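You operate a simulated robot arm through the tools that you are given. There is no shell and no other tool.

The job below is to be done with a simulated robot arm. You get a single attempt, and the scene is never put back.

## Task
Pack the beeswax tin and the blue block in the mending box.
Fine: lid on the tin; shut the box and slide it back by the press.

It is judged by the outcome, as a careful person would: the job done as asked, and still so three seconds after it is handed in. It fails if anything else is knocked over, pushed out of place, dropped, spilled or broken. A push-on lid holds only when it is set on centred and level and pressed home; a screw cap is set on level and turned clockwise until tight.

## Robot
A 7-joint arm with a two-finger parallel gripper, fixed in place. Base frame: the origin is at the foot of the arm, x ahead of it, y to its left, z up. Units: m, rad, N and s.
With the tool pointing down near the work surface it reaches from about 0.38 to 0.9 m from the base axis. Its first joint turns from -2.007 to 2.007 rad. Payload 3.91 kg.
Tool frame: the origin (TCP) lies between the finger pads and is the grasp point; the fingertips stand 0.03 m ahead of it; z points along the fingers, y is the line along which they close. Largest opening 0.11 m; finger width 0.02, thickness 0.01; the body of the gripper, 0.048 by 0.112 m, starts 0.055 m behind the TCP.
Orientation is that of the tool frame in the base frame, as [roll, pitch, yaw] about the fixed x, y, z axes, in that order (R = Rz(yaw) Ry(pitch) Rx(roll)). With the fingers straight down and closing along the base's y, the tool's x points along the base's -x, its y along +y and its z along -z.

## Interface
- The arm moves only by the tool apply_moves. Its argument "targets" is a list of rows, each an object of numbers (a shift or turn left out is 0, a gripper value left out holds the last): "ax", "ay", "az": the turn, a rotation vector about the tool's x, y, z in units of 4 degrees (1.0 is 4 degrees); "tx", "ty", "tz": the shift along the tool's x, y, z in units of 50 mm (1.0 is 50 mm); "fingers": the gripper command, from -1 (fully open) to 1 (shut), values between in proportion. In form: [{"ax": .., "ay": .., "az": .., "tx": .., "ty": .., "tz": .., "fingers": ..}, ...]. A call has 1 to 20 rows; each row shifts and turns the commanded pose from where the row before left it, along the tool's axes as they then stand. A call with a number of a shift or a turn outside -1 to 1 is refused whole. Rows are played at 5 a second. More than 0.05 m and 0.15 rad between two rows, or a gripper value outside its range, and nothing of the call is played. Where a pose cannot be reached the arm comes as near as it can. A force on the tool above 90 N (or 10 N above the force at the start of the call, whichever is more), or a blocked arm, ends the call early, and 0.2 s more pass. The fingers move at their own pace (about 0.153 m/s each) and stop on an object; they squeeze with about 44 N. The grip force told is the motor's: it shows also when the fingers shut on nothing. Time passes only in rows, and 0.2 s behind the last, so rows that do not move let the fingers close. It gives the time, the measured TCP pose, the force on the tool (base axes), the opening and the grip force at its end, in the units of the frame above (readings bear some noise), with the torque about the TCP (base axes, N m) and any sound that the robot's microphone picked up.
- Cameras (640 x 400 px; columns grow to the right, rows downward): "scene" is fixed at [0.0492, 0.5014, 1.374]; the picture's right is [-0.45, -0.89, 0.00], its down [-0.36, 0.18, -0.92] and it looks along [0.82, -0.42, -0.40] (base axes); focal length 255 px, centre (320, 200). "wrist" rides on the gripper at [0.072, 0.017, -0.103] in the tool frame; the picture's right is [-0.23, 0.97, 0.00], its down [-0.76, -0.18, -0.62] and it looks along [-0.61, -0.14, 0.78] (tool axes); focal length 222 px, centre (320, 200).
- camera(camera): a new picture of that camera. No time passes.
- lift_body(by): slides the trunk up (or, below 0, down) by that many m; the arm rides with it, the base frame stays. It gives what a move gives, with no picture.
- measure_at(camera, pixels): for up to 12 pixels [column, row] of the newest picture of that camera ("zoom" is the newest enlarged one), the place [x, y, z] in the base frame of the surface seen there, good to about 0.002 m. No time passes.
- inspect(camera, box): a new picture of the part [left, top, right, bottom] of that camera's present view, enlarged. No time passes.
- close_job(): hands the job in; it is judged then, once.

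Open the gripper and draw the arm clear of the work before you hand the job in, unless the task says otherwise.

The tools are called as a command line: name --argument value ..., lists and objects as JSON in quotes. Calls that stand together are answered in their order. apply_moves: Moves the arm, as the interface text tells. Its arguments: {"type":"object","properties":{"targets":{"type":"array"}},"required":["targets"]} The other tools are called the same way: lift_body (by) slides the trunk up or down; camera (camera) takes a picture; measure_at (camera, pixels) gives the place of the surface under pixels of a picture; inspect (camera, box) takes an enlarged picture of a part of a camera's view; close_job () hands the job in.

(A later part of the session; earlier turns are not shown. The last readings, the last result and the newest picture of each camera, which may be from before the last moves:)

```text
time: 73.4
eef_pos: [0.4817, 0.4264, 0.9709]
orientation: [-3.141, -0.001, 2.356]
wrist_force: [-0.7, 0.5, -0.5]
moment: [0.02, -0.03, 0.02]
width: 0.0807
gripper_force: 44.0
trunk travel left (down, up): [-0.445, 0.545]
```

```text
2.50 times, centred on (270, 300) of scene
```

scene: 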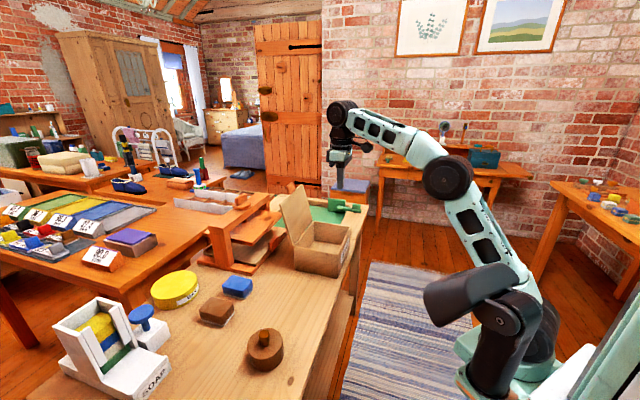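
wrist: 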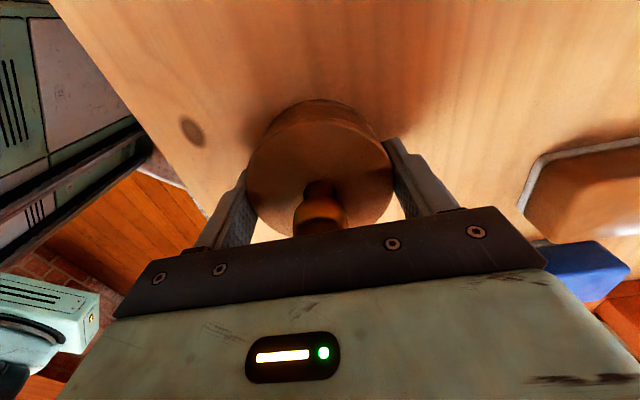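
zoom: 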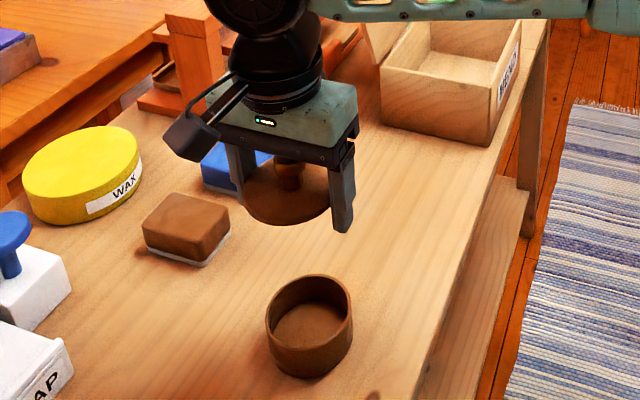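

Only the lid came up; the pot stayed behind, so the lid was not really home. I look closely at lid and pot.

inspect --camera "scene" --box '[245, 265, 305, 325]'

inspect --camera "scene" --box '[255, 320, 305, 375]'

camera --camera "wrist"

```text
6.67 times, centred on (275, 295) of scene
```

zoom: 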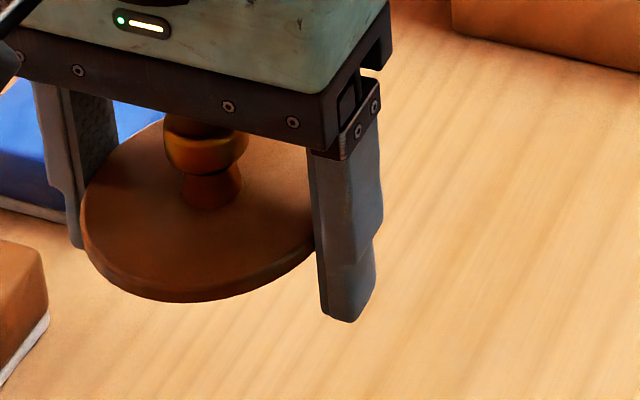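

```text
7.27 times, centred on (280, 348) of scene
```

zoom: 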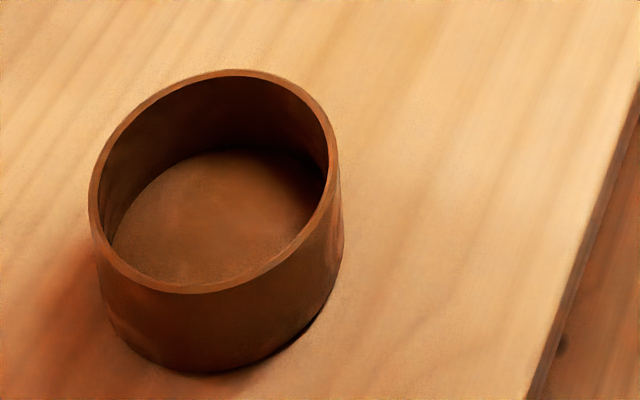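

```text
taken
```

wrist: 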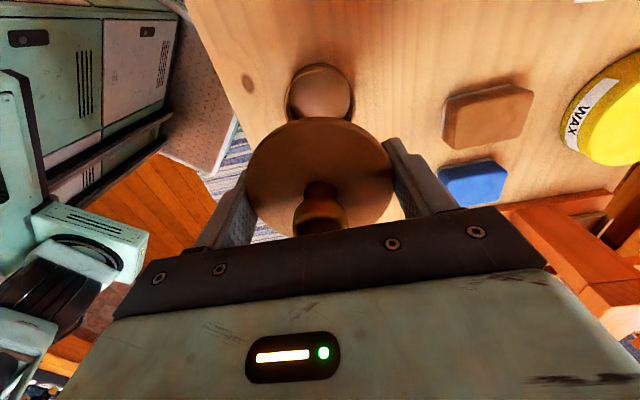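

I measure the pot rim again, and the lid's edge thickness, to see how far off centre the lid had been.

inspect --camera "scene" --box '[255, 320, 305, 375]'

measure_at --camera "zoom" --pixels '[[93, 200], [335, 155], [235, 72], [185, 288], [130, 120], [300, 240], [310, 100], [120, 260], [160, 95], [260, 270], [97, 170], [332, 130]]'

inspect --camera "wrist" --box '[270, 50, 370, 130]'

measure_at --camera "zoom" --pixels '[[130, 200], [150, 130], [200, 90], [300, 65], [400, 80], [470, 120], [515, 180], [520, 250], [510, 160], [250, 70], [350, 68], [135, 170]]'

```text
7.27 times, centred on (280, 348) of scene
```

zoom: 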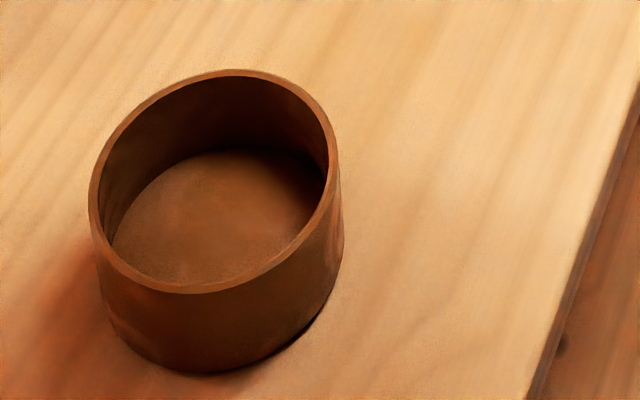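

```text
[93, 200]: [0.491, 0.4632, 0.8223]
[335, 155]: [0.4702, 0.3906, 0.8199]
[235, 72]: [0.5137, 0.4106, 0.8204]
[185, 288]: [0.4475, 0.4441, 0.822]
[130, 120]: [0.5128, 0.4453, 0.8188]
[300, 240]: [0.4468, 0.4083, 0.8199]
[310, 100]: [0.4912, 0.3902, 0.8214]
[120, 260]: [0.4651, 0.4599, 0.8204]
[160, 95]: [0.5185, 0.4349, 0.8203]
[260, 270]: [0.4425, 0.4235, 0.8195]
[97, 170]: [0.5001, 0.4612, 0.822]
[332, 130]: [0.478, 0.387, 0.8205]
```

```text
5.00 times, centred on (320, 90) of wrist
```

zoom: 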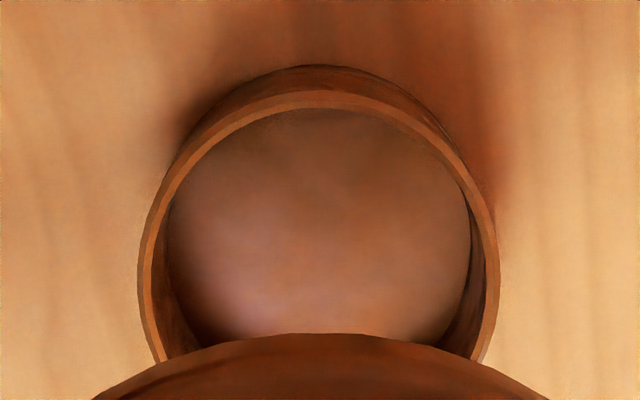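

```text
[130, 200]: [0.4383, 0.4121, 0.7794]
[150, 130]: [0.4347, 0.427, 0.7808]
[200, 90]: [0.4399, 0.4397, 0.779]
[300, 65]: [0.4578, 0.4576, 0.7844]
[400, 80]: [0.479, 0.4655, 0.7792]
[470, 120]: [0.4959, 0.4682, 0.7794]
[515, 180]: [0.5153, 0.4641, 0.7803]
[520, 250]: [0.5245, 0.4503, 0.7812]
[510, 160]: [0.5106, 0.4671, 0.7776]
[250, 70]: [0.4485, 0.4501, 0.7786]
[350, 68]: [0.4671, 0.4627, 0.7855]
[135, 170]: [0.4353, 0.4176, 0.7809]
```

Pot centre still reads about (0.480,0.427), right under the lid I hold, so the lid was centred but not pressed hard enough. I lower it back onto the pot with this grip.

apply_moves --targets '[{"tz": 0.4, "fingers": 1}, {"tz": 0.6}, {"tz": 0.6}, {"tz": 0.5}, {"tz": 0.3}, {"tz": 0.2}, {"tz": 0.1}, {"tz": 0.1}, {"tz": 0.1}, {}]'

inspect --camera "scene" --box '[235, 300, 305, 370]'

```text
time: 75.0
eef_pos: [0.4836, 0.427, 0.8504]
orientation: [3.117, -0.009, 2.355]
wrist_force: [-2.0, -5.9, 31.5]
moment: [-1.1, 0.97, 0.12]
width: 0.0805
gripper_force: 44.0
trunk travel left (down, up): [-0.445, 0.545]
stopped in row 8: the force on the tool passed its limit at 95 N (the readings are from after the stop); the commanded pose is now the measured one
```

```text
5.71 times, centred on (270, 335) of scene
```

zoom: 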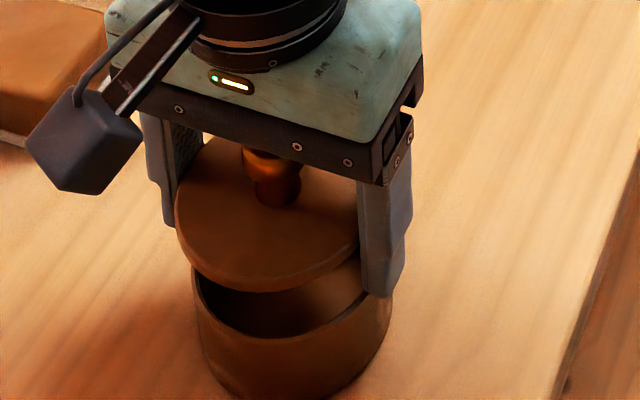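

A fingertip met the pot's rim (tips at z≈0.82), so this grip cannot set the lid on. I back up 6 cm, level the tool, and look at pot and lid.

apply_moves --targets '[{"tz": -0.3, "fingers": 1}, {"tz": -0.5, "ax": 0.35, "ay": -0.13}, {"tz": -0.5}, {}]'

inspect --camera "scene" --box '[200, 260, 320, 380]'

camera --camera "wrist"

```text
time: 76.0
eef_pos: [0.4823, 0.4258, 0.914]
orientation: [-3.136, 0.004, 2.356]
wrist_force: [-0.5, -0.7, -0.2]
moment: [0.03, -0.02, 0.0]
width: 0.0805
gripper_force: 43.7
trunk travel left (down, up): [-0.445, 0.545]
```

```text
3.33 times, centred on (260, 320) of scene
```

zoom: 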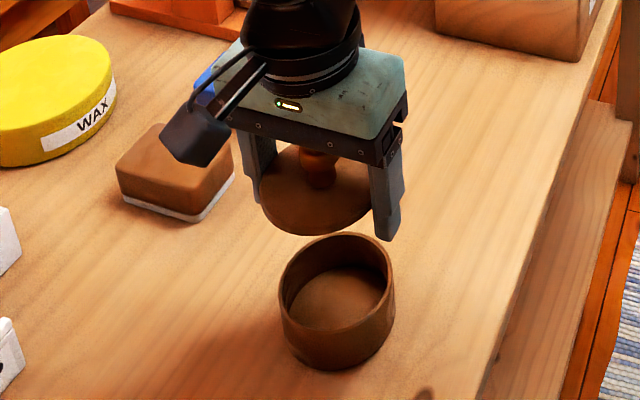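

```text
taken
```

wrist: 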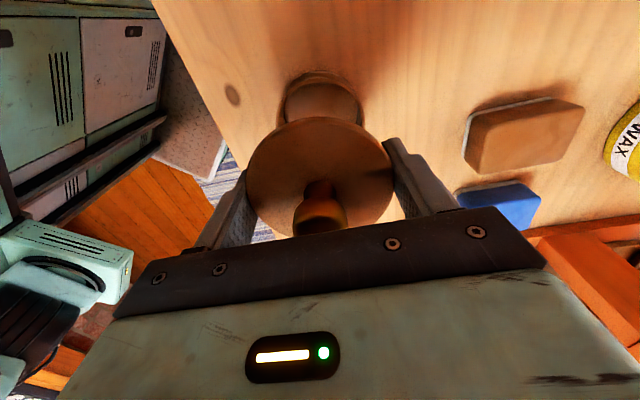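

The pot still stands upright and the lid is level in the grip. To let the lid down without a drop I will rest it on the blue block, whose top (0.82) fits between the fingers; I measure the block first.

apply_moves --targets '[{"tz": -0.8, "ax": -0.08, "ay": 0.057, "fingers": 1}, {"tz": -0.8}, {"ty": 0.6}, {"ty": 0.6}, {}]'

camera --camera "wrist"

camera --camera "scene"

```text
time: 77.2
eef_pos: [0.5182, 0.4521, 0.9907]
orientation: [-3.14, -0.002, 2.356]
wrist_force: [-0.1, -0.1, -1.4]
moment: [-0.01, -0.01, -0.01]
width: 0.0804
gripper_force: 44.6
out of reach, approached as far as the arm can: row 4
trunk travel left (down, up): [-0.445, 0.545]
```

```text
taken
```

wrist: 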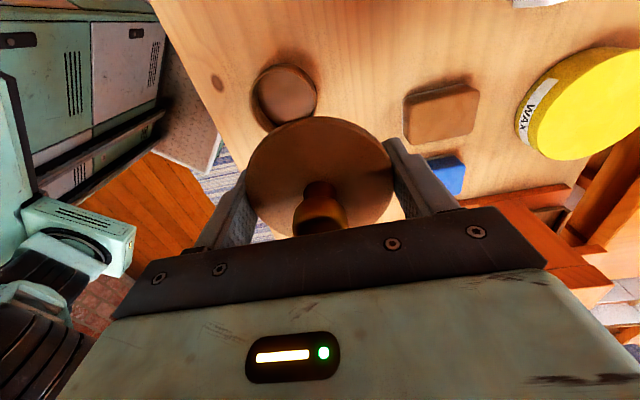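

```text
taken
```

scene: 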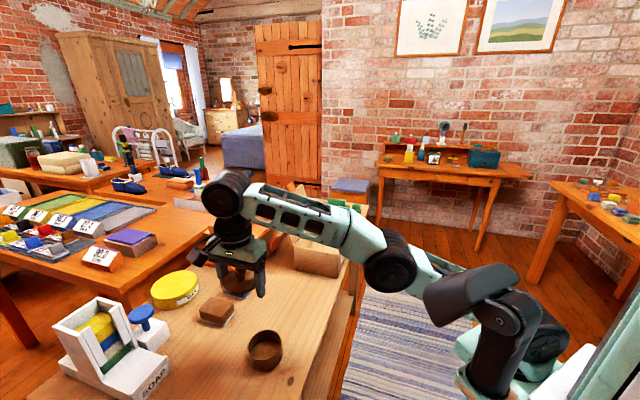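

Row 4 ran out of reach with this wrist angle. I step back and turn the gripper to yaw 225°, which worked well earlier.

apply_moves --targets '[{"ty": -0.6, "fingers": 1}, {"az": -0.9375}, {"az": -0.9375}, {"az": -0.9375}, {"az": -0.9375}, {"az": -0.9375}, {"az": -0.9375}, {"az": -0.9375}, {"az": -0.9375}, {"az": -0.9375}, {"az": -0.9375}, {"az": -0.9375}, {"az": -0.9375}, {}]'

apply_moves --targets '[{"az": -0.9375, "fingers": 1}, {"az": -0.9375}, {"az": -0.9375}, {"az": -0.9375}, {"az": -0.9375}, {"az": -0.9375}, {"az": -0.9375}, {"az": -0.9375}, {"az": -0.9375}, {"az": -0.9375}, {"az": -0.9375}, {"az": -0.9375}, {}]'

camera --camera "wrist"

inspect --camera "scene" --box '[190, 220, 310, 340]'

```text
time: 80.2
eef_pos: [0.4974, 0.4322, 0.9908]
orientation: [-3.141, -0.003, -3.14]
wrist_force: [-0.2, 0.3, -0.4]
moment: [0.02, 0.02, 0.03]
width: 0.0803
gripper_force: 43.9
trunk travel left (down, up): [-0.445, 0.545]
```

```text
time: 83.0
eef_pos: [0.4966, 0.4334, 0.9916]
orientation: [3.14, -0.003, -2.356]
wrist_force: [-0.3, 0.3, -0.9]
moment: [-0.04, -0.01, 0.0]
width: 0.0805
gripper_force: 44.1
trunk travel left (down, up): [-0.445, 0.545]
```

```text
taken
```

wrist: 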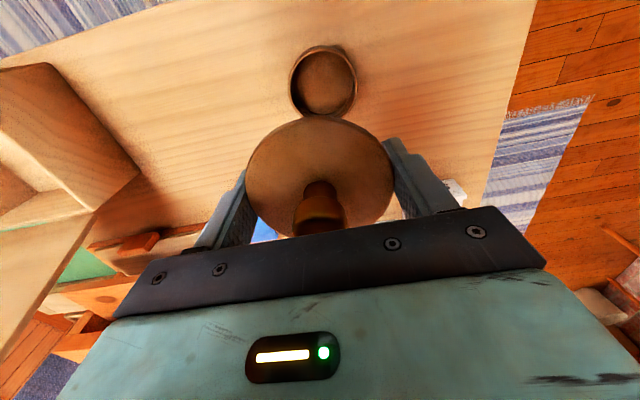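

```text
3.33 times, centred on (250, 280) of scene
```

zoom: 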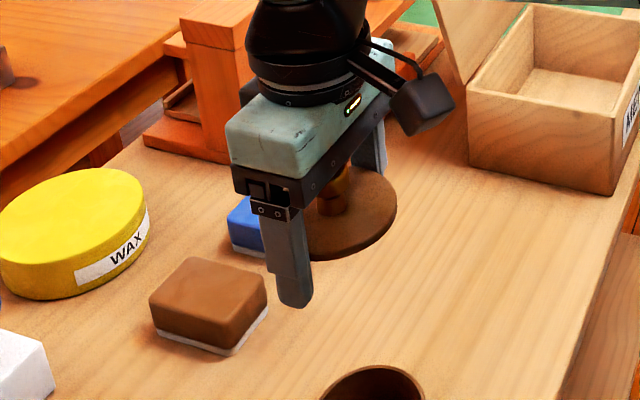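

From the earlier measures the blue block's top centres at about n 0.826, t 0.200 (0.7255,0.443). I carry the lid there at height z≈0.99.

apply_moves --targets '[{"tx": -0.5617, "ty": -0.5167, "fingers": 1}, {"tx": -0.5617, "ty": -0.5167}, {"tx": -0.5617, "ty": -0.5167}, {"tx": -0.5617, "ty": -0.5167}, {"tx": -0.5617, "ty": -0.5167}, {"tx": -0.5617, "ty": -0.5167}, {}]'

camera --camera "wrist"

inspect --camera "scene" --box '[190, 200, 310, 340]'

```text
time: 84.6
eef_pos: [0.6649, 0.3717, 0.955]
orientation: [3.139, -0.002, -2.357]
wrist_force: [0.5, -0.1, 0.4]
moment: [-0.01, -0.03, 0.02]
width: 0.0803
gripper_force: 43.9
out of reach, approached as far as the arm can: row 2, 3, 4, 5, 6
trunk travel left (down, up): [-0.445, 0.545]
```

```text
taken
```

wrist: 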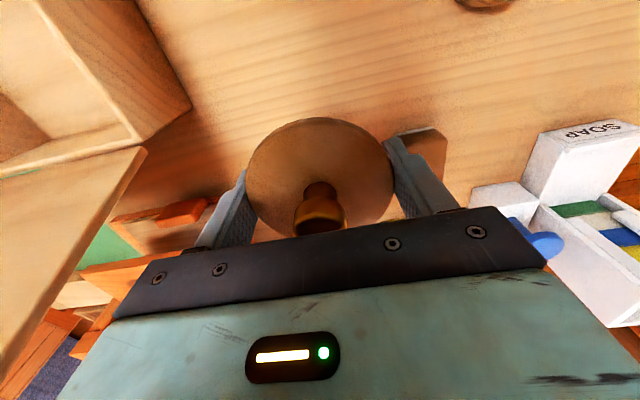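

```text
2.86 times, centred on (250, 270) of scene
```

zoom: 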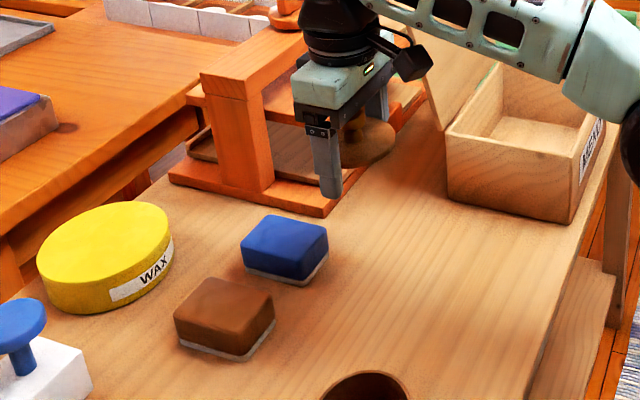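

Out of reach at this trunk height; the block is now free in view, so I measure its top corners, then raise the trunk 0.15 m to gain reach.

measure_at --camera "zoom" --pixels '[[243, 240], [268, 217], [326, 233], [304, 258], [285, 237], [255, 228], [296, 224], [316, 245], [272, 250], [246, 262], [302, 280], [327, 250]]'

lift_body --by 0.15

```text
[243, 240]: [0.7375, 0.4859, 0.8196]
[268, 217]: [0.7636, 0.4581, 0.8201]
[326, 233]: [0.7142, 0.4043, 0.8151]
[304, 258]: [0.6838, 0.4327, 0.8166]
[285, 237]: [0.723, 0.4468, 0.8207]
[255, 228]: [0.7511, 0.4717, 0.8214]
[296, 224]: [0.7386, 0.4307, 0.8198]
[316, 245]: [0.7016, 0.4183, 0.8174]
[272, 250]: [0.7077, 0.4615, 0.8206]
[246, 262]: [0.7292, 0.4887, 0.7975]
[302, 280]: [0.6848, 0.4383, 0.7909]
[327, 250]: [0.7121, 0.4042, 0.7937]
```

```text
time: 86.3
eef_pos: [0.6645, 0.3724, 1.1043]
orientation: [3.138, -0.001, -2.355]
wrist_force: [0.9, 0.0, -0.8]
moment: [-0.02, 0.0, -0.02]
width: 0.0806
gripper_force: 44.3
trunk travel left (down, up): [-0.595, 0.395]
```

Block top: n 0.7895–0.865, t 0.1775–0.2175 (75 × 40 mm), centre (0.725,0.445). I move over it and see whether it is now within reach.

apply_moves --targets '[{"tx": -0.625, "ty": 0.057, "fingers": 1}, {"tx": -0.625, "ty": 0.057}, {"tx": -0.625, "ty": 0.057}, {}]'

```text
time: 87.3
eef_pos: [0.6654, 0.3719, 1.1031]
orientation: [3.14, -0.002, -2.355]
wrist_force: [0.1, 0.0, 0.0]
moment: [0.0, -0.02, 0.01]
width: 0.0805
gripper_force: 44.0
out of reach, approached as far as the arm can: row 1, 2, 3
trunk travel left (down, up): [-0.595, 0.395]
```

The limit moves with the trunk, so I lower the TCP with the arm by 10 cm first and then go outwards.

apply_moves --targets '[{"tz": 0.6, "fingers": 1}, {"tz": 0.7}, {"tz": 0.7}, {}, {"tx": -0.625, "ty": 0.057}, {"tx": -0.625, "ty": 0.057}, {"tx": -0.625, "ty": 0.057}, {}]'

```text
time: 89.2
eef_pos: [0.6931, 0.3962, 0.9979]
orientation: [3.14, -0.003, -2.358]
wrist_force: [-0.3, 0.5, -0.8]
moment: [0.01, 0.02, 0.0]
width: 0.0807
gripper_force: 44.3
out of reach, approached as far as the arm can: row 6, 7
trunk travel left (down, up): [-0.595, 0.395]
```

It gained a little. I raise the trunk another 0.2 m and bring the arm down correspondingly, then go outward.

lift_body --by 0.2

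apply_moves --targets '[{"tz": 0.8, "fingers": 1}, {"tz": 0.9}, {"tz": 0.9}, {"tz": 0.9}, {"tz": 0.6}, {}, {"tx": -0.35}, {"tx": -0.35}, {"tx": -0.35}, {}]'

```text
time: 91.3
eef_pos: [0.6925, 0.3964, 1.1974]
orientation: [3.139, -0.003, -2.355]
wrist_force: [0.3, 0.1, -1.1]
moment: [-0.02, 0.01, -0.02]
width: 0.0805
gripper_force: 43.9
trunk travel left (down, up): [-0.795, 0.195]
```

```text
time: 93.5
eef_pos: [0.7095, 0.4123, 0.9956]
orientation: [3.14, -0.002, -2.356]
wrist_force: [-0.6, 0.6, -1.1]
moment: [0.02, -0.02, -0.02]
width: 0.0802
gripper_force: 44.0
out of reach, approached as far as the arm can: row 8, 9
trunk travel left (down, up): [-0.795, 0.195]
```

Nearly there (n 0.793). I go lower to z≈0.885, still above the block, and then the last 3.4 cm outward.

apply_moves --targets '[{"tz": 0.7, "fingers": 1}, {"tz": 0.8}, {"tz": 0.7}, {}, {"tx": -0.34, "ty": 0.12}, {"tx": -0.34, "ty": 0.12}, {}]'

inspect --camera "scene" --box '[190, 200, 310, 340]'

camera --camera "wrist"

```text
time: 95.1
eef_pos: [0.6981, 0.4093, 0.891]
orientation: [3.14, -0.001, -2.354]
wrist_force: [-1.1, 0.8, -0.3]
moment: [-0.02, 0.0, -0.01]
width: 0.0805
gripper_force: 43.7
out of reach, approached as far as the arm can: row 2, 5, 6
trunk travel left (down, up): [-0.795, 0.195]
```

```text
2.86 times, centred on (250, 270) of scene
```

zoom: 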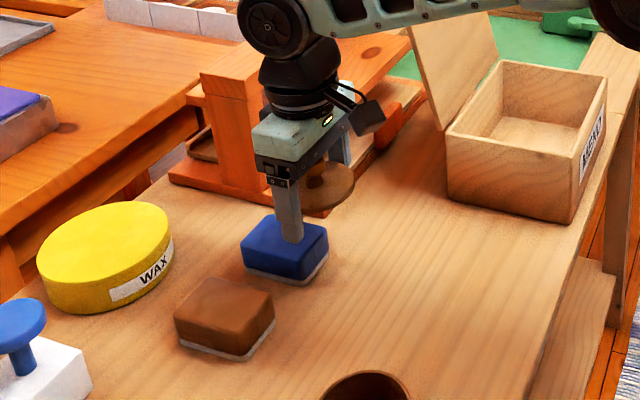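

```text
taken
```

wrist: 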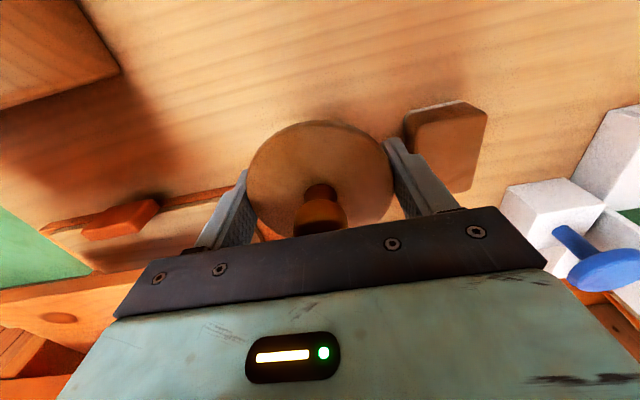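

Straight down the arm only reaches about r 0.82, short of the block's centre (0.85). Better: I rest the lid off-centre on the pot (3 cm aside), where the fingers clear the round body, then re-grip it by the knob. I go back there.

apply_moves --targets '[{"tz": -0.5, "fingers": 1}, {"tz": -0.8}, {"tz": -0.9}, {"tx": 0.448, "ty": 0.667}, {"tx": 0.448, "ty": 0.667}, {"tx": 0.448, "ty": 0.667}, {"tx": 0.448, "ty": 0.667}, {"tx": 0.448, "ty": 0.667}, {}]'

camera --camera "wrist"

inspect --camera "scene" --box '[200, 260, 320, 380]'

```text
time: 97.1
eef_pos: [0.5017, 0.4504, 1.0013]
orientation: [3.14, 0.001, -2.356]
wrist_force: [0.3, -0.5, -0.1]
moment: [0.0, 0.0, -0.03]
width: 0.0804
gripper_force: 44.3
trunk travel left (down, up): [-0.795, 0.195]
```

```text
taken
```

wrist: 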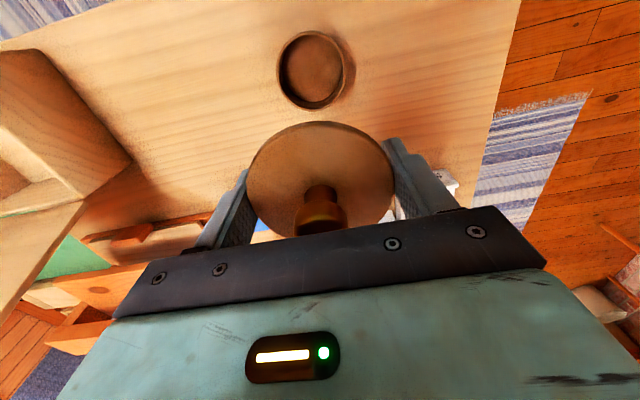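

```text
3.33 times, centred on (260, 320) of scene
```

zoom: 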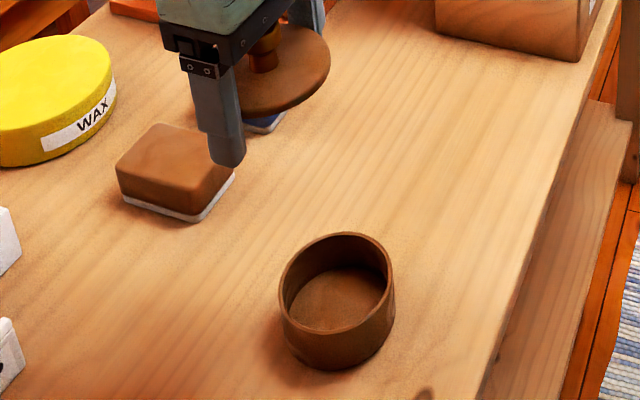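

Pot in full view at (312,70); I measure its rim again plus the lid disc's heights.

inspect --camera "wrist" --box '[260, 20, 360, 120]'

measure_at --camera "zoom" --pixels '[[186, 195], [430, 195], [300, 50], [320, 330], [210, 110], [405, 300], [405, 110], [220, 300], [250, 70], [370, 325], [190, 150], [428, 240]]'

measure_at --camera "wrist" --pixels '[[255, 170], [388, 170], [320, 126], [280, 140], [360, 140], [320, 170], [270, 190], [375, 190], [320, 195], [320, 212], [300, 205], [340, 205]]'

```text
4.00 times, centred on (310, 70) of wrist
```

zoom: 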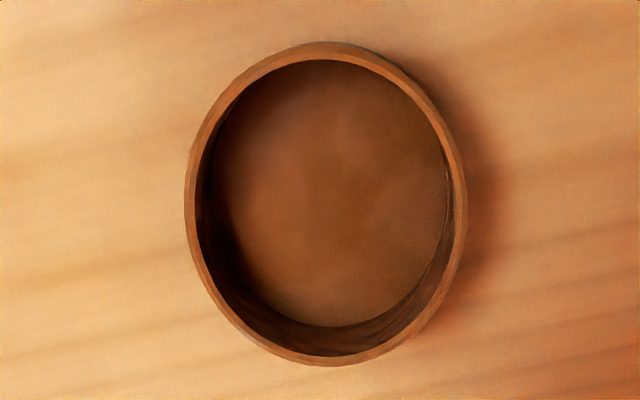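

```text
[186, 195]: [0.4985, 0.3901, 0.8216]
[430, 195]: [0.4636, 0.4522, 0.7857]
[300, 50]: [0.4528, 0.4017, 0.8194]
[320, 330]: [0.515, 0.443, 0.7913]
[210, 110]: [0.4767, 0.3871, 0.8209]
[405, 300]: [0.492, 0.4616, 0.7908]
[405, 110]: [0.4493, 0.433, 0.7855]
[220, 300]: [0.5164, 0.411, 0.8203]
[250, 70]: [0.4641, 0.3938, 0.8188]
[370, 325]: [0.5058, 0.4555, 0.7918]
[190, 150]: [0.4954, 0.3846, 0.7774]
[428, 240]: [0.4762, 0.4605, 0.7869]
```

```text
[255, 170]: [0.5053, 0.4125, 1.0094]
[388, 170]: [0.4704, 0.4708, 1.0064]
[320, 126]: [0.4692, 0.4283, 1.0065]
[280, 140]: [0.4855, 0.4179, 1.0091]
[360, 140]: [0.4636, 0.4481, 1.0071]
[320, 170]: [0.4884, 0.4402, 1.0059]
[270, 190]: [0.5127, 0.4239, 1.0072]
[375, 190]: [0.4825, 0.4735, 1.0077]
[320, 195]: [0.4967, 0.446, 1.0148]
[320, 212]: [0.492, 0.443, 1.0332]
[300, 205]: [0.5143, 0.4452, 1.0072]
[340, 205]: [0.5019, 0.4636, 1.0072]
```

Pot centre (0.481,0.4265); my TCP stands 3.1 cm beyond it along n, as wanted. I descend to just above the rim and look.

apply_moves --targets '[{"ty": -0.045, "tz": 0.7, "fingers": 1}, {"tz": 0.8}, {"tz": 0.8}, {"tz": 0.5}, {"tz": 0.25}, {}]'

camera --camera "wrist"

inspect --camera "scene" --box '[220, 290, 320, 380]'

```text
time: 98.5
eef_pos: [0.5046, 0.4472, 0.8481]
orientation: [3.139, -0.002, -2.355]
wrist_force: [-0.3, 0.0, -0.3]
moment: [0.02, -0.02, 0.01]
width: 0.0806
gripper_force: 44.4
trunk travel left (down, up): [-0.795, 0.195]
```

```text
taken
```

wrist: 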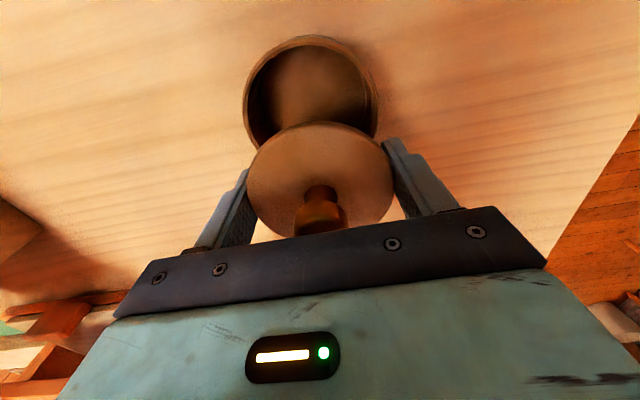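

```text
4.44 times, centred on (270, 335) of scene
```

zoom: 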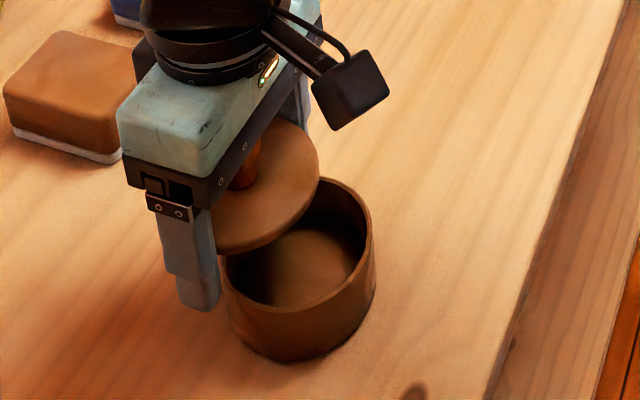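

The near finger passes outside the pot. I continue down in 2 mm steps till the lid touches the rim.

apply_moves --targets '[{"tz": 0.08, "fingers": 1}, {"tz": 0.08}, {"tz": 0.04}, {"tz": 0.04}, {}]'

inspect --camera "scene" --box '[220, 290, 320, 380]'

```text
time: 99.7
eef_pos: [0.5031, 0.4466, 0.8357]
orientation: [3.139, -0.003, -2.357]
wrist_force: [-0.8, -0.3, -0.3]
moment: [0.05, 0.01, 0.0]
width: 0.0803
gripper_force: 43.9
trunk travel left (down, up): [-0.795, 0.195]
```

```text
4.44 times, centred on (270, 335) of scene
```

zoom: 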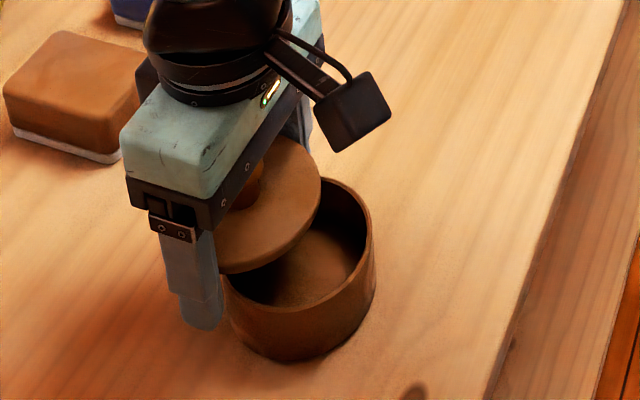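

apply_moves --targets '[{"tz": 0.03, "fingers": 1}, {"tz": 0.03}, {"tz": 0.03}, {}]'

inspect --camera "scene" --box '[220, 290, 320, 380]'

```text
time: 100.7
eef_pos: [0.5025, 0.4477, 0.8327]
orientation: [3.14, -0.001, -2.356]
wrist_force: [-1.4, -0.2, -0.2]
moment: [-0.01, -0.01, -0.01]
width: 0.0806
gripper_force: 44.0
trunk travel left (down, up): [-0.795, 0.195]
```

```text
4.44 times, centred on (270, 335) of scene
```

zoom: 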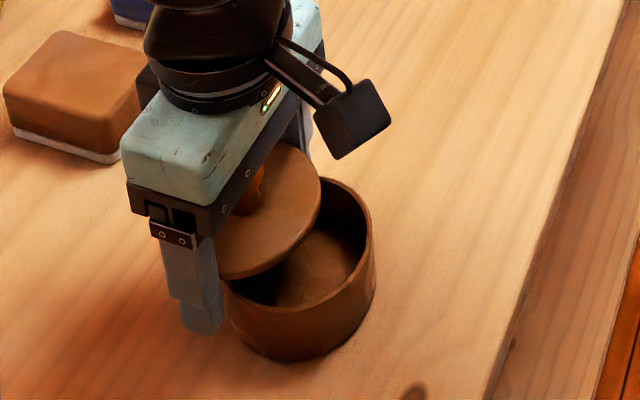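

No contact yet at TCP z 0.8327. I keep stepping down by 1 mm.

apply_moves --targets '[{"tz": 0.02, "fingers": 1}, {"tz": 0.02}, {"tz": 0.02}, {}]'

apply_moves --targets '[{"tz": 0.02, "fingers": 1}, {"tz": 0.02}, {}]'

inspect --camera "scene" --box '[220, 290, 320, 380]'

```text
time: 101.7
eef_pos: [0.5034, 0.4488, 0.8298]
orientation: [3.139, 0.0, -2.356]
wrist_force: [-0.1, -0.7, 2.4]
moment: [0.04, 0.01, -0.03]
width: 0.0806
gripper_force: 43.9
trunk travel left (down, up): [-0.795, 0.195]
```

```text
time: 102.5
eef_pos: [0.5028, 0.4482, 0.8293]
orientation: [3.139, 0.001, -2.355]
wrist_force: [2.8, -2.0, 19.9]
moment: [0.12, 0.1, -0.01]
width: 0.0804
gripper_force: 44.2
trunk travel left (down, up): [-0.795, 0.195]
```

```text
4.44 times, centred on (270, 335) of scene
```

zoom: 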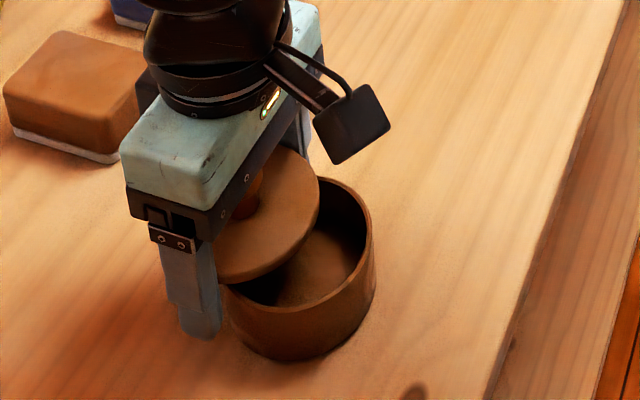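

Contact (20 N at TCP z 0.829). I relax 1 mm and open, leaving the lid resting across the rim, then rise.

apply_moves --targets '[{"tz": -0.03, "fingers": 1}, {"fingers": -0.6}, {"fingers": -0.9}, {"fingers": -0.9}, {}]'

inspect --camera "scene" --box '[220, 290, 320, 380]'

camera --camera "wrist"

```text
time: 103.7
eef_pos: [0.5027, 0.4476, 0.8284]
orientation: [3.139, -0.003, -2.358]
wrist_force: [-0.2, -0.8, 0.5]
moment: [-0.02, 0.0, -0.01]
width: 0.1044
gripper_force: 0.0
trunk travel left (down, up): [-0.795, 0.195]
```

```text
4.44 times, centred on (270, 335) of scene
```

zoom: 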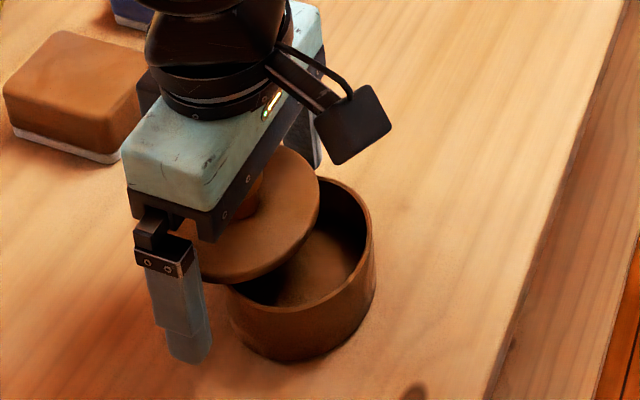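

```text
taken
```

wrist: 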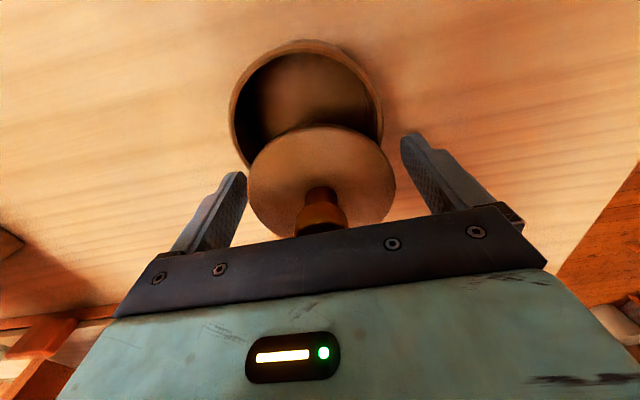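

The lid rests steadily on the rim. I rise to see it and measure knob and disc before gripping the knob.

apply_moves --targets '[{"tz": -0.4, "fingers": -0.9}, {"tz": -0.8}, {"tz": -0.6}, {"fingers": -0.3}, {}]'

camera --camera "wrist"

inspect --camera "wrist" --box '[260, 40, 380, 170]'

measure_at --camera "zoom" --pixels '[[320, 300], [280, 300], [360, 300], [320, 270], [320, 330], [200, 250], [440, 250], [320, 160], [320, 370], [240, 180], [400, 180], [400, 330]]'

```text
time: 104.9
eef_pos: [0.5023, 0.4483, 0.9187]
orientation: [3.14, -0.003, -2.356]
wrist_force: [0.5, -0.2, 0.3]
moment: [0.01, 0.03, 0.0]
width: 0.0716
gripper_force: 0.1
trunk travel left (down, up): [-0.795, 0.195]
```

```text
taken
```

wrist: 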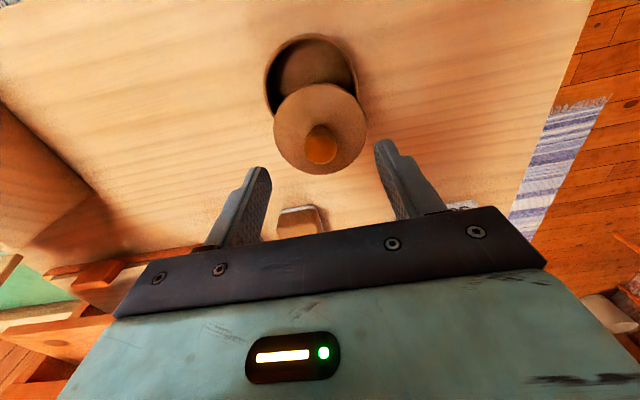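

```text
3.08 times, centred on (320, 105) of wrist
```

zoom: 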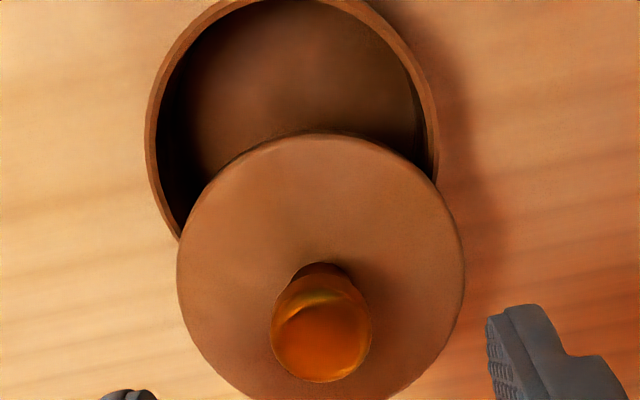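

```text
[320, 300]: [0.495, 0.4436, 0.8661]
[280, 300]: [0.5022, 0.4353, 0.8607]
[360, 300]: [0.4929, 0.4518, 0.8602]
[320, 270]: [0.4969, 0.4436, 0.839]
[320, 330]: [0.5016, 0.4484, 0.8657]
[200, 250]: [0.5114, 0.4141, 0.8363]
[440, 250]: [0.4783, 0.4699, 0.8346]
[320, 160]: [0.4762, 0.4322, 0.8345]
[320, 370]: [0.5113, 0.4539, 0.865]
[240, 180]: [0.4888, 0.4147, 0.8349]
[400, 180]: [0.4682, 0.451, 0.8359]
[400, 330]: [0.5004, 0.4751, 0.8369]
```

The lid is level at 0.8355 and the knob centre (0.502,0.448) is right under the TCP. I descend to z≈0.867 and grip the knob.

apply_moves --targets '[{"tz": 0.5, "fingers": -0.3}, {"tz": 0.4}, {"tz": 0.13}, {}, {"fingers": 0.3}, {"fingers": 1}, {"fingers": 1}, {"fingers": 1}, {"fingers": 1}]'

apply_moves --targets '[{"tz": -0.05, "fingers": 1}, {"tz": -0.1}, {"tz": -0.15}, {"tz": -0.2}, {"tz": -0.15}, {}]'

inspect --camera "scene" --box '[220, 280, 320, 380]'

camera --camera "wrist"

```text
time: 106.9
eef_pos: [0.5033, 0.4477, 0.8666]
orientation: [3.139, -0.002, -2.357]
wrist_force: [0.8, -0.1, -0.6]
moment: [0.01, 0.02, -0.01]
width: 0.0242
gripper_force: 43.9
trunk travel left (down, up): [-0.795, 0.195]
```

```text
time: 108.3
eef_pos: [0.5019, 0.4469, 0.8999]
orientation: [3.141, -0.001, -2.357]
wrist_force: [0.5, 0.6, -0.7]
moment: [-0.02, 0.01, -0.04]
width: 0.0243
gripper_force: 43.9
trunk travel left (down, up): [-0.795, 0.195]
```

```text
4.00 times, centred on (270, 330) of scene
```

zoom: 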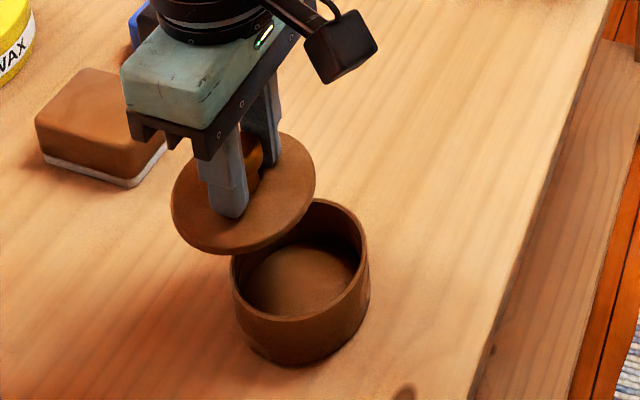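

```text
taken
```

wrist: 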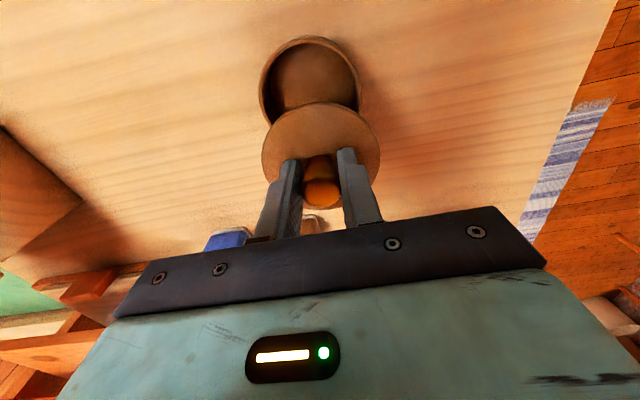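

The lid hangs from the knob again. I move it 3 cm back over the pot's centre, keep it about 1.5 cm above the rim, and compare outlines.

apply_moves --targets '[{"tx": 0.2, "fingers": 1}, {"tx": 0.2}, {"tx": 0.2}, {"tz": 0.2}, {}, {}]'

inspect --camera "scene" --box '[240, 305, 300, 375]'

measure_at --camera "zoom" --pixels '[[185, 150], [200, 220], [240, 260], [300, 265], [360, 230], [390, 190], [400, 150], [220, 300], [250, 320], [300, 325], [350, 310], [380, 280]]'

inspect --camera "wrist" --box '[250, 50, 390, 200]'

```text
time: 109.7
eef_pos: [0.4822, 0.4273, 0.8886]
orientation: [3.14, -0.001, -2.355]
wrist_force: [-0.3, 0.5, -0.1]
moment: [0.0, -0.02, -0.02]
width: 0.0245
gripper_force: 43.7
trunk travel left (down, up): [-0.795, 0.195]
```

```text
5.71 times, centred on (270, 340) of scene
```

zoom: 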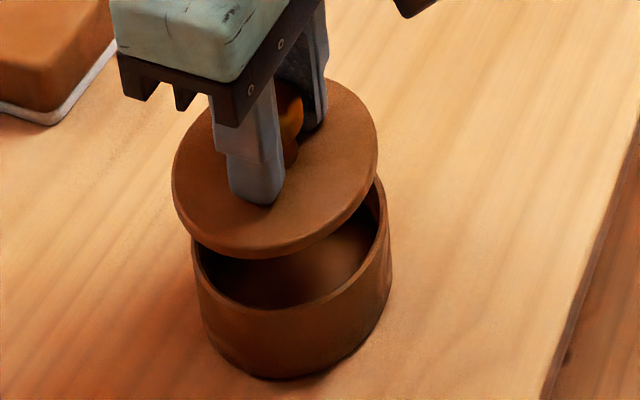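

```text
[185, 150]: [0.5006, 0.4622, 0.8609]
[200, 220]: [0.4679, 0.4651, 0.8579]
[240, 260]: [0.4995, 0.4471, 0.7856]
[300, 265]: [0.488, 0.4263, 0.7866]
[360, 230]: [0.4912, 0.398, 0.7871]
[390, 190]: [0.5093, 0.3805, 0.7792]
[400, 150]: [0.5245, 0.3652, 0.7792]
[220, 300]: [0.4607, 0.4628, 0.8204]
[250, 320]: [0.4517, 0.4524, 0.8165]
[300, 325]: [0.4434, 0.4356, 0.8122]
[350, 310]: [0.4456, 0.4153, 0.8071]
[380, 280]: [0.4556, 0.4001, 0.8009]
```

```text
2.67 times, centred on (320, 125) of wrist
```

zoom: 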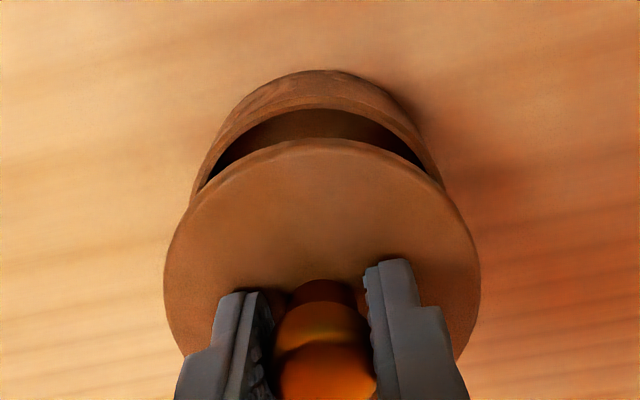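

The pot seems offset by 2–4 mm from the lid, chiefly in −y. I measure rim arc and lid arc in this same wrist view to get the relative offset.

measure_at --camera "zoom" --pixels '[[232, 130], [270, 108], [330, 103], [385, 118], [420, 145], [215, 155], [170, 240], [205, 190], [260, 155], [320, 145], [440, 195], [472, 240]]'

inspect --camera "scene" --box '[240, 305, 300, 375]'

measure_at --camera "zoom" --pixels '[[176, 160], [175, 185], [190, 225], [230, 248], [270, 252], [310, 242], [345, 215], [370, 175], [374, 140], [360, 105], [197, 255], [386, 225]]'

```text
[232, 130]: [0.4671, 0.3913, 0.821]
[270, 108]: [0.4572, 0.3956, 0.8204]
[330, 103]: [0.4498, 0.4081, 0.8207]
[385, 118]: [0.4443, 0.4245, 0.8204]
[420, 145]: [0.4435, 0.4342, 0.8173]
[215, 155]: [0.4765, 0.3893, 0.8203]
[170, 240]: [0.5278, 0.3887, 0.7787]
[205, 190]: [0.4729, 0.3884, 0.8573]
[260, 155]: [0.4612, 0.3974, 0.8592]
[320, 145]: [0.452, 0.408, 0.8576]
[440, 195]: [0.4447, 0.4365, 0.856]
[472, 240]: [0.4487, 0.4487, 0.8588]
```

```text
5.71 times, centred on (270, 340) of scene
```

zoom: 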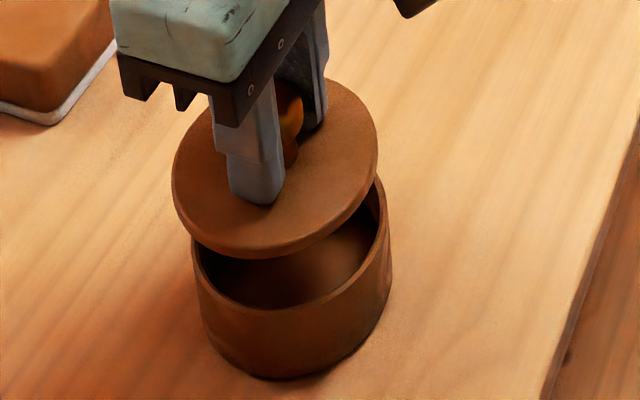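

```text
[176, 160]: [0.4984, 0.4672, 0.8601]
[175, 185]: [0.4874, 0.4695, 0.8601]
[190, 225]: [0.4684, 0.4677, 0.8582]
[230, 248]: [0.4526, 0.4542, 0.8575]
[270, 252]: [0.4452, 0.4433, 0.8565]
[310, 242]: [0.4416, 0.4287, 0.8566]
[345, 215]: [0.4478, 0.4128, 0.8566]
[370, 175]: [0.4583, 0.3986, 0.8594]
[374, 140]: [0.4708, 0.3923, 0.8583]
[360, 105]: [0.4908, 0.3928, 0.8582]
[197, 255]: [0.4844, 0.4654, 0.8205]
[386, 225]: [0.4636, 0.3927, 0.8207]
```

Both views say the lid is off by about (+0.001,+0.003) from the pot. I shift it accordingly, lower to near the rim, and compare again.

apply_moves --targets '[{"tx": 0.057, "ty": -0.028, "tz": 0.1, "fingers": 1}, {"tz": 0.16}, {}, {}]'

inspect --camera "scene" --box '[240, 305, 300, 375]'

inspect --camera "wrist" --box '[250, 50, 390, 200]'

```text
time: 110.7
eef_pos: [0.4825, 0.4228, 0.8759]
orientation: [3.14, -0.002, -2.357]
wrist_force: [0.7, -0.7, 0.4]
moment: [0.03, -0.01, 0.02]
width: 0.0242
gripper_force: 44.5
trunk travel left (down, up): [-0.795, 0.195]
```

```text
5.71 times, centred on (270, 340) of scene
```

zoom: 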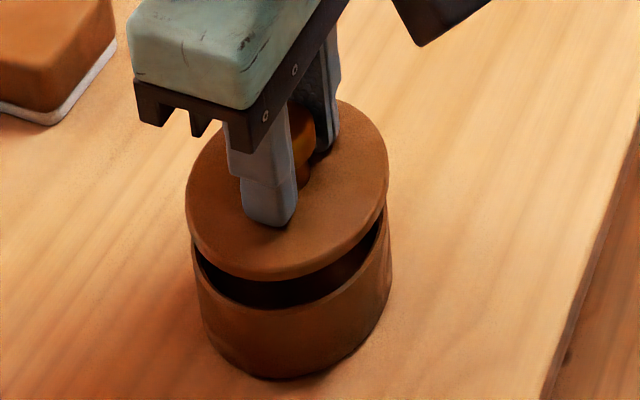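

```text
2.67 times, centred on (320, 125) of wrist
```

zoom: 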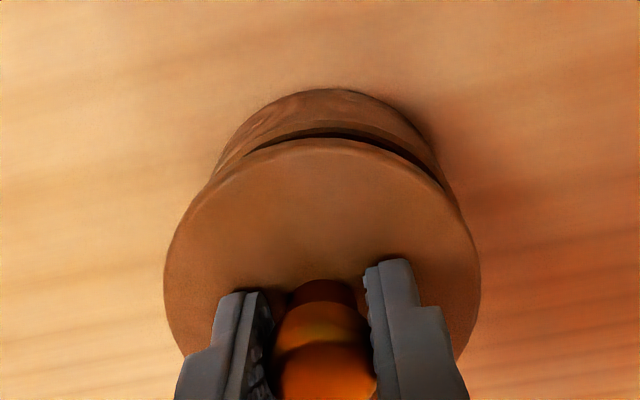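

The scene view looks centred; the wrist view hints the pot might be 1–3 mm further along n. I zoom closer in the wrist view and measure both arcs finely.

inspect --camera "wrist" --box '[280, 75, 380, 135]'

measure_at --camera "zoom" --pixels '[[120, 225], [160, 190], [200, 165], [250, 148], [300, 142], [350, 145], [400, 158], [450, 180], [500, 215], [540, 260], [300, 165], [150, 230]]'

```text
6.40 times, centred on (330, 105) of wrist
```

zoom: 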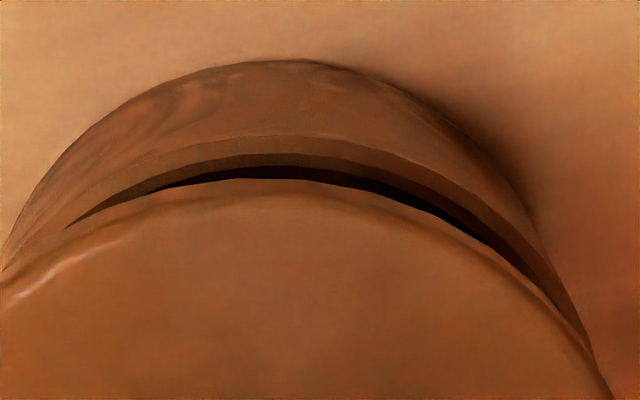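

```text
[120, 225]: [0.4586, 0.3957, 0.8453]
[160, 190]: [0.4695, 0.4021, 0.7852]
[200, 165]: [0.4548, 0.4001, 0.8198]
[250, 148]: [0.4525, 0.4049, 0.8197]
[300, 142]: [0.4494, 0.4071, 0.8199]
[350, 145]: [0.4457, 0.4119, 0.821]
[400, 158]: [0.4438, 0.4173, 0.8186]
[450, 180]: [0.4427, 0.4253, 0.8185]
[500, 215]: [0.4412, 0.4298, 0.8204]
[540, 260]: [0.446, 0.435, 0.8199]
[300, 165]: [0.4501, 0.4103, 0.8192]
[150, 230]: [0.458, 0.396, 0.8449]
```

The two views disagree by under 2 mm; I take a 1 mm compromise shift and lower the lid onto the pot in small steps.

apply_moves --targets '[{"tx": -0.012, "ty": 0.012, "tz": 0.1, "fingers": 1}, {"tz": 0.1}, {"tz": 0.08}, {"tz": 0.04}, {}]'

inspect --camera "scene" --box '[240, 305, 300, 375]'

inspect --camera "wrist" --box '[280, 75, 380, 135]'

```text
time: 111.9
eef_pos: [0.4809, 0.4249, 0.8606]
orientation: [3.139, -0.001, -2.356]
wrist_force: [-0.3, 0.2, -0.9]
moment: [-0.01, 0.01, -0.01]
width: 0.0244
gripper_force: 43.9
trunk travel left (down, up): [-0.795, 0.195]
```

```text
5.71 times, centred on (270, 340) of scene
```

zoom: 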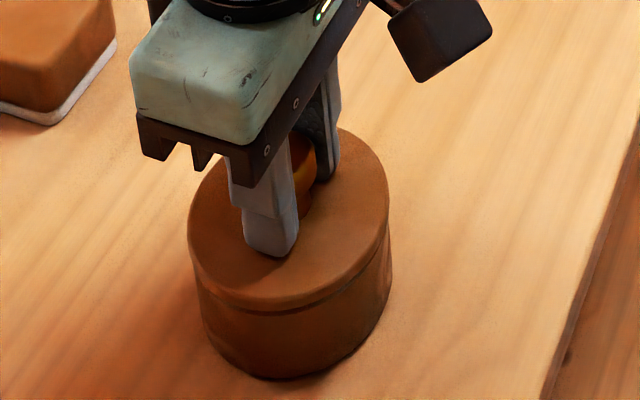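

```text
6.40 times, centred on (330, 105) of wrist
```

zoom: 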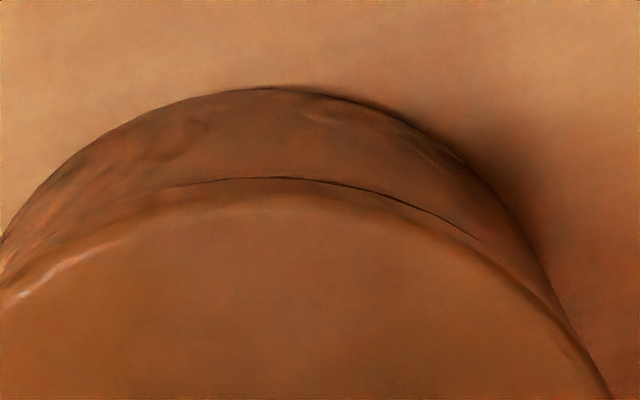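

The lid is almost down and concentric. I press on: first to contact, then firmly.

apply_moves --targets '[{"tz": 0.04, "fingers": 1}, {"tz": 0.04}, {"tz": 0.04}, {"tz": 0.04}, {}]'

apply_moves --targets '[{"tz": 0.03, "fingers": 1}, {"tz": 0.03}, {"tz": 0.03}, {}, {}]'

```text
time: 113.1
eef_pos: [0.4801, 0.425, 0.8559]
orientation: [3.14, 0.007, -2.355]
wrist_force: [-3.0, -11.6, 46.2]
moment: [-0.36, 0.21, 0.0]
width: 0.0243
gripper_force: 44.1
trunk travel left (down, up): [-0.795, 0.195]
```

```text
time: 114.3
eef_pos: [0.4812, 0.4242, 0.8562]
orientation: [3.139, 0.012, -2.355]
wrist_force: [-3.2, -19.9, 79.0]
moment: [-0.79, 0.27, -0.08]
width: 0.0242
gripper_force: 43.5
trunk travel left (down, up): [-0.795, 0.195]
```

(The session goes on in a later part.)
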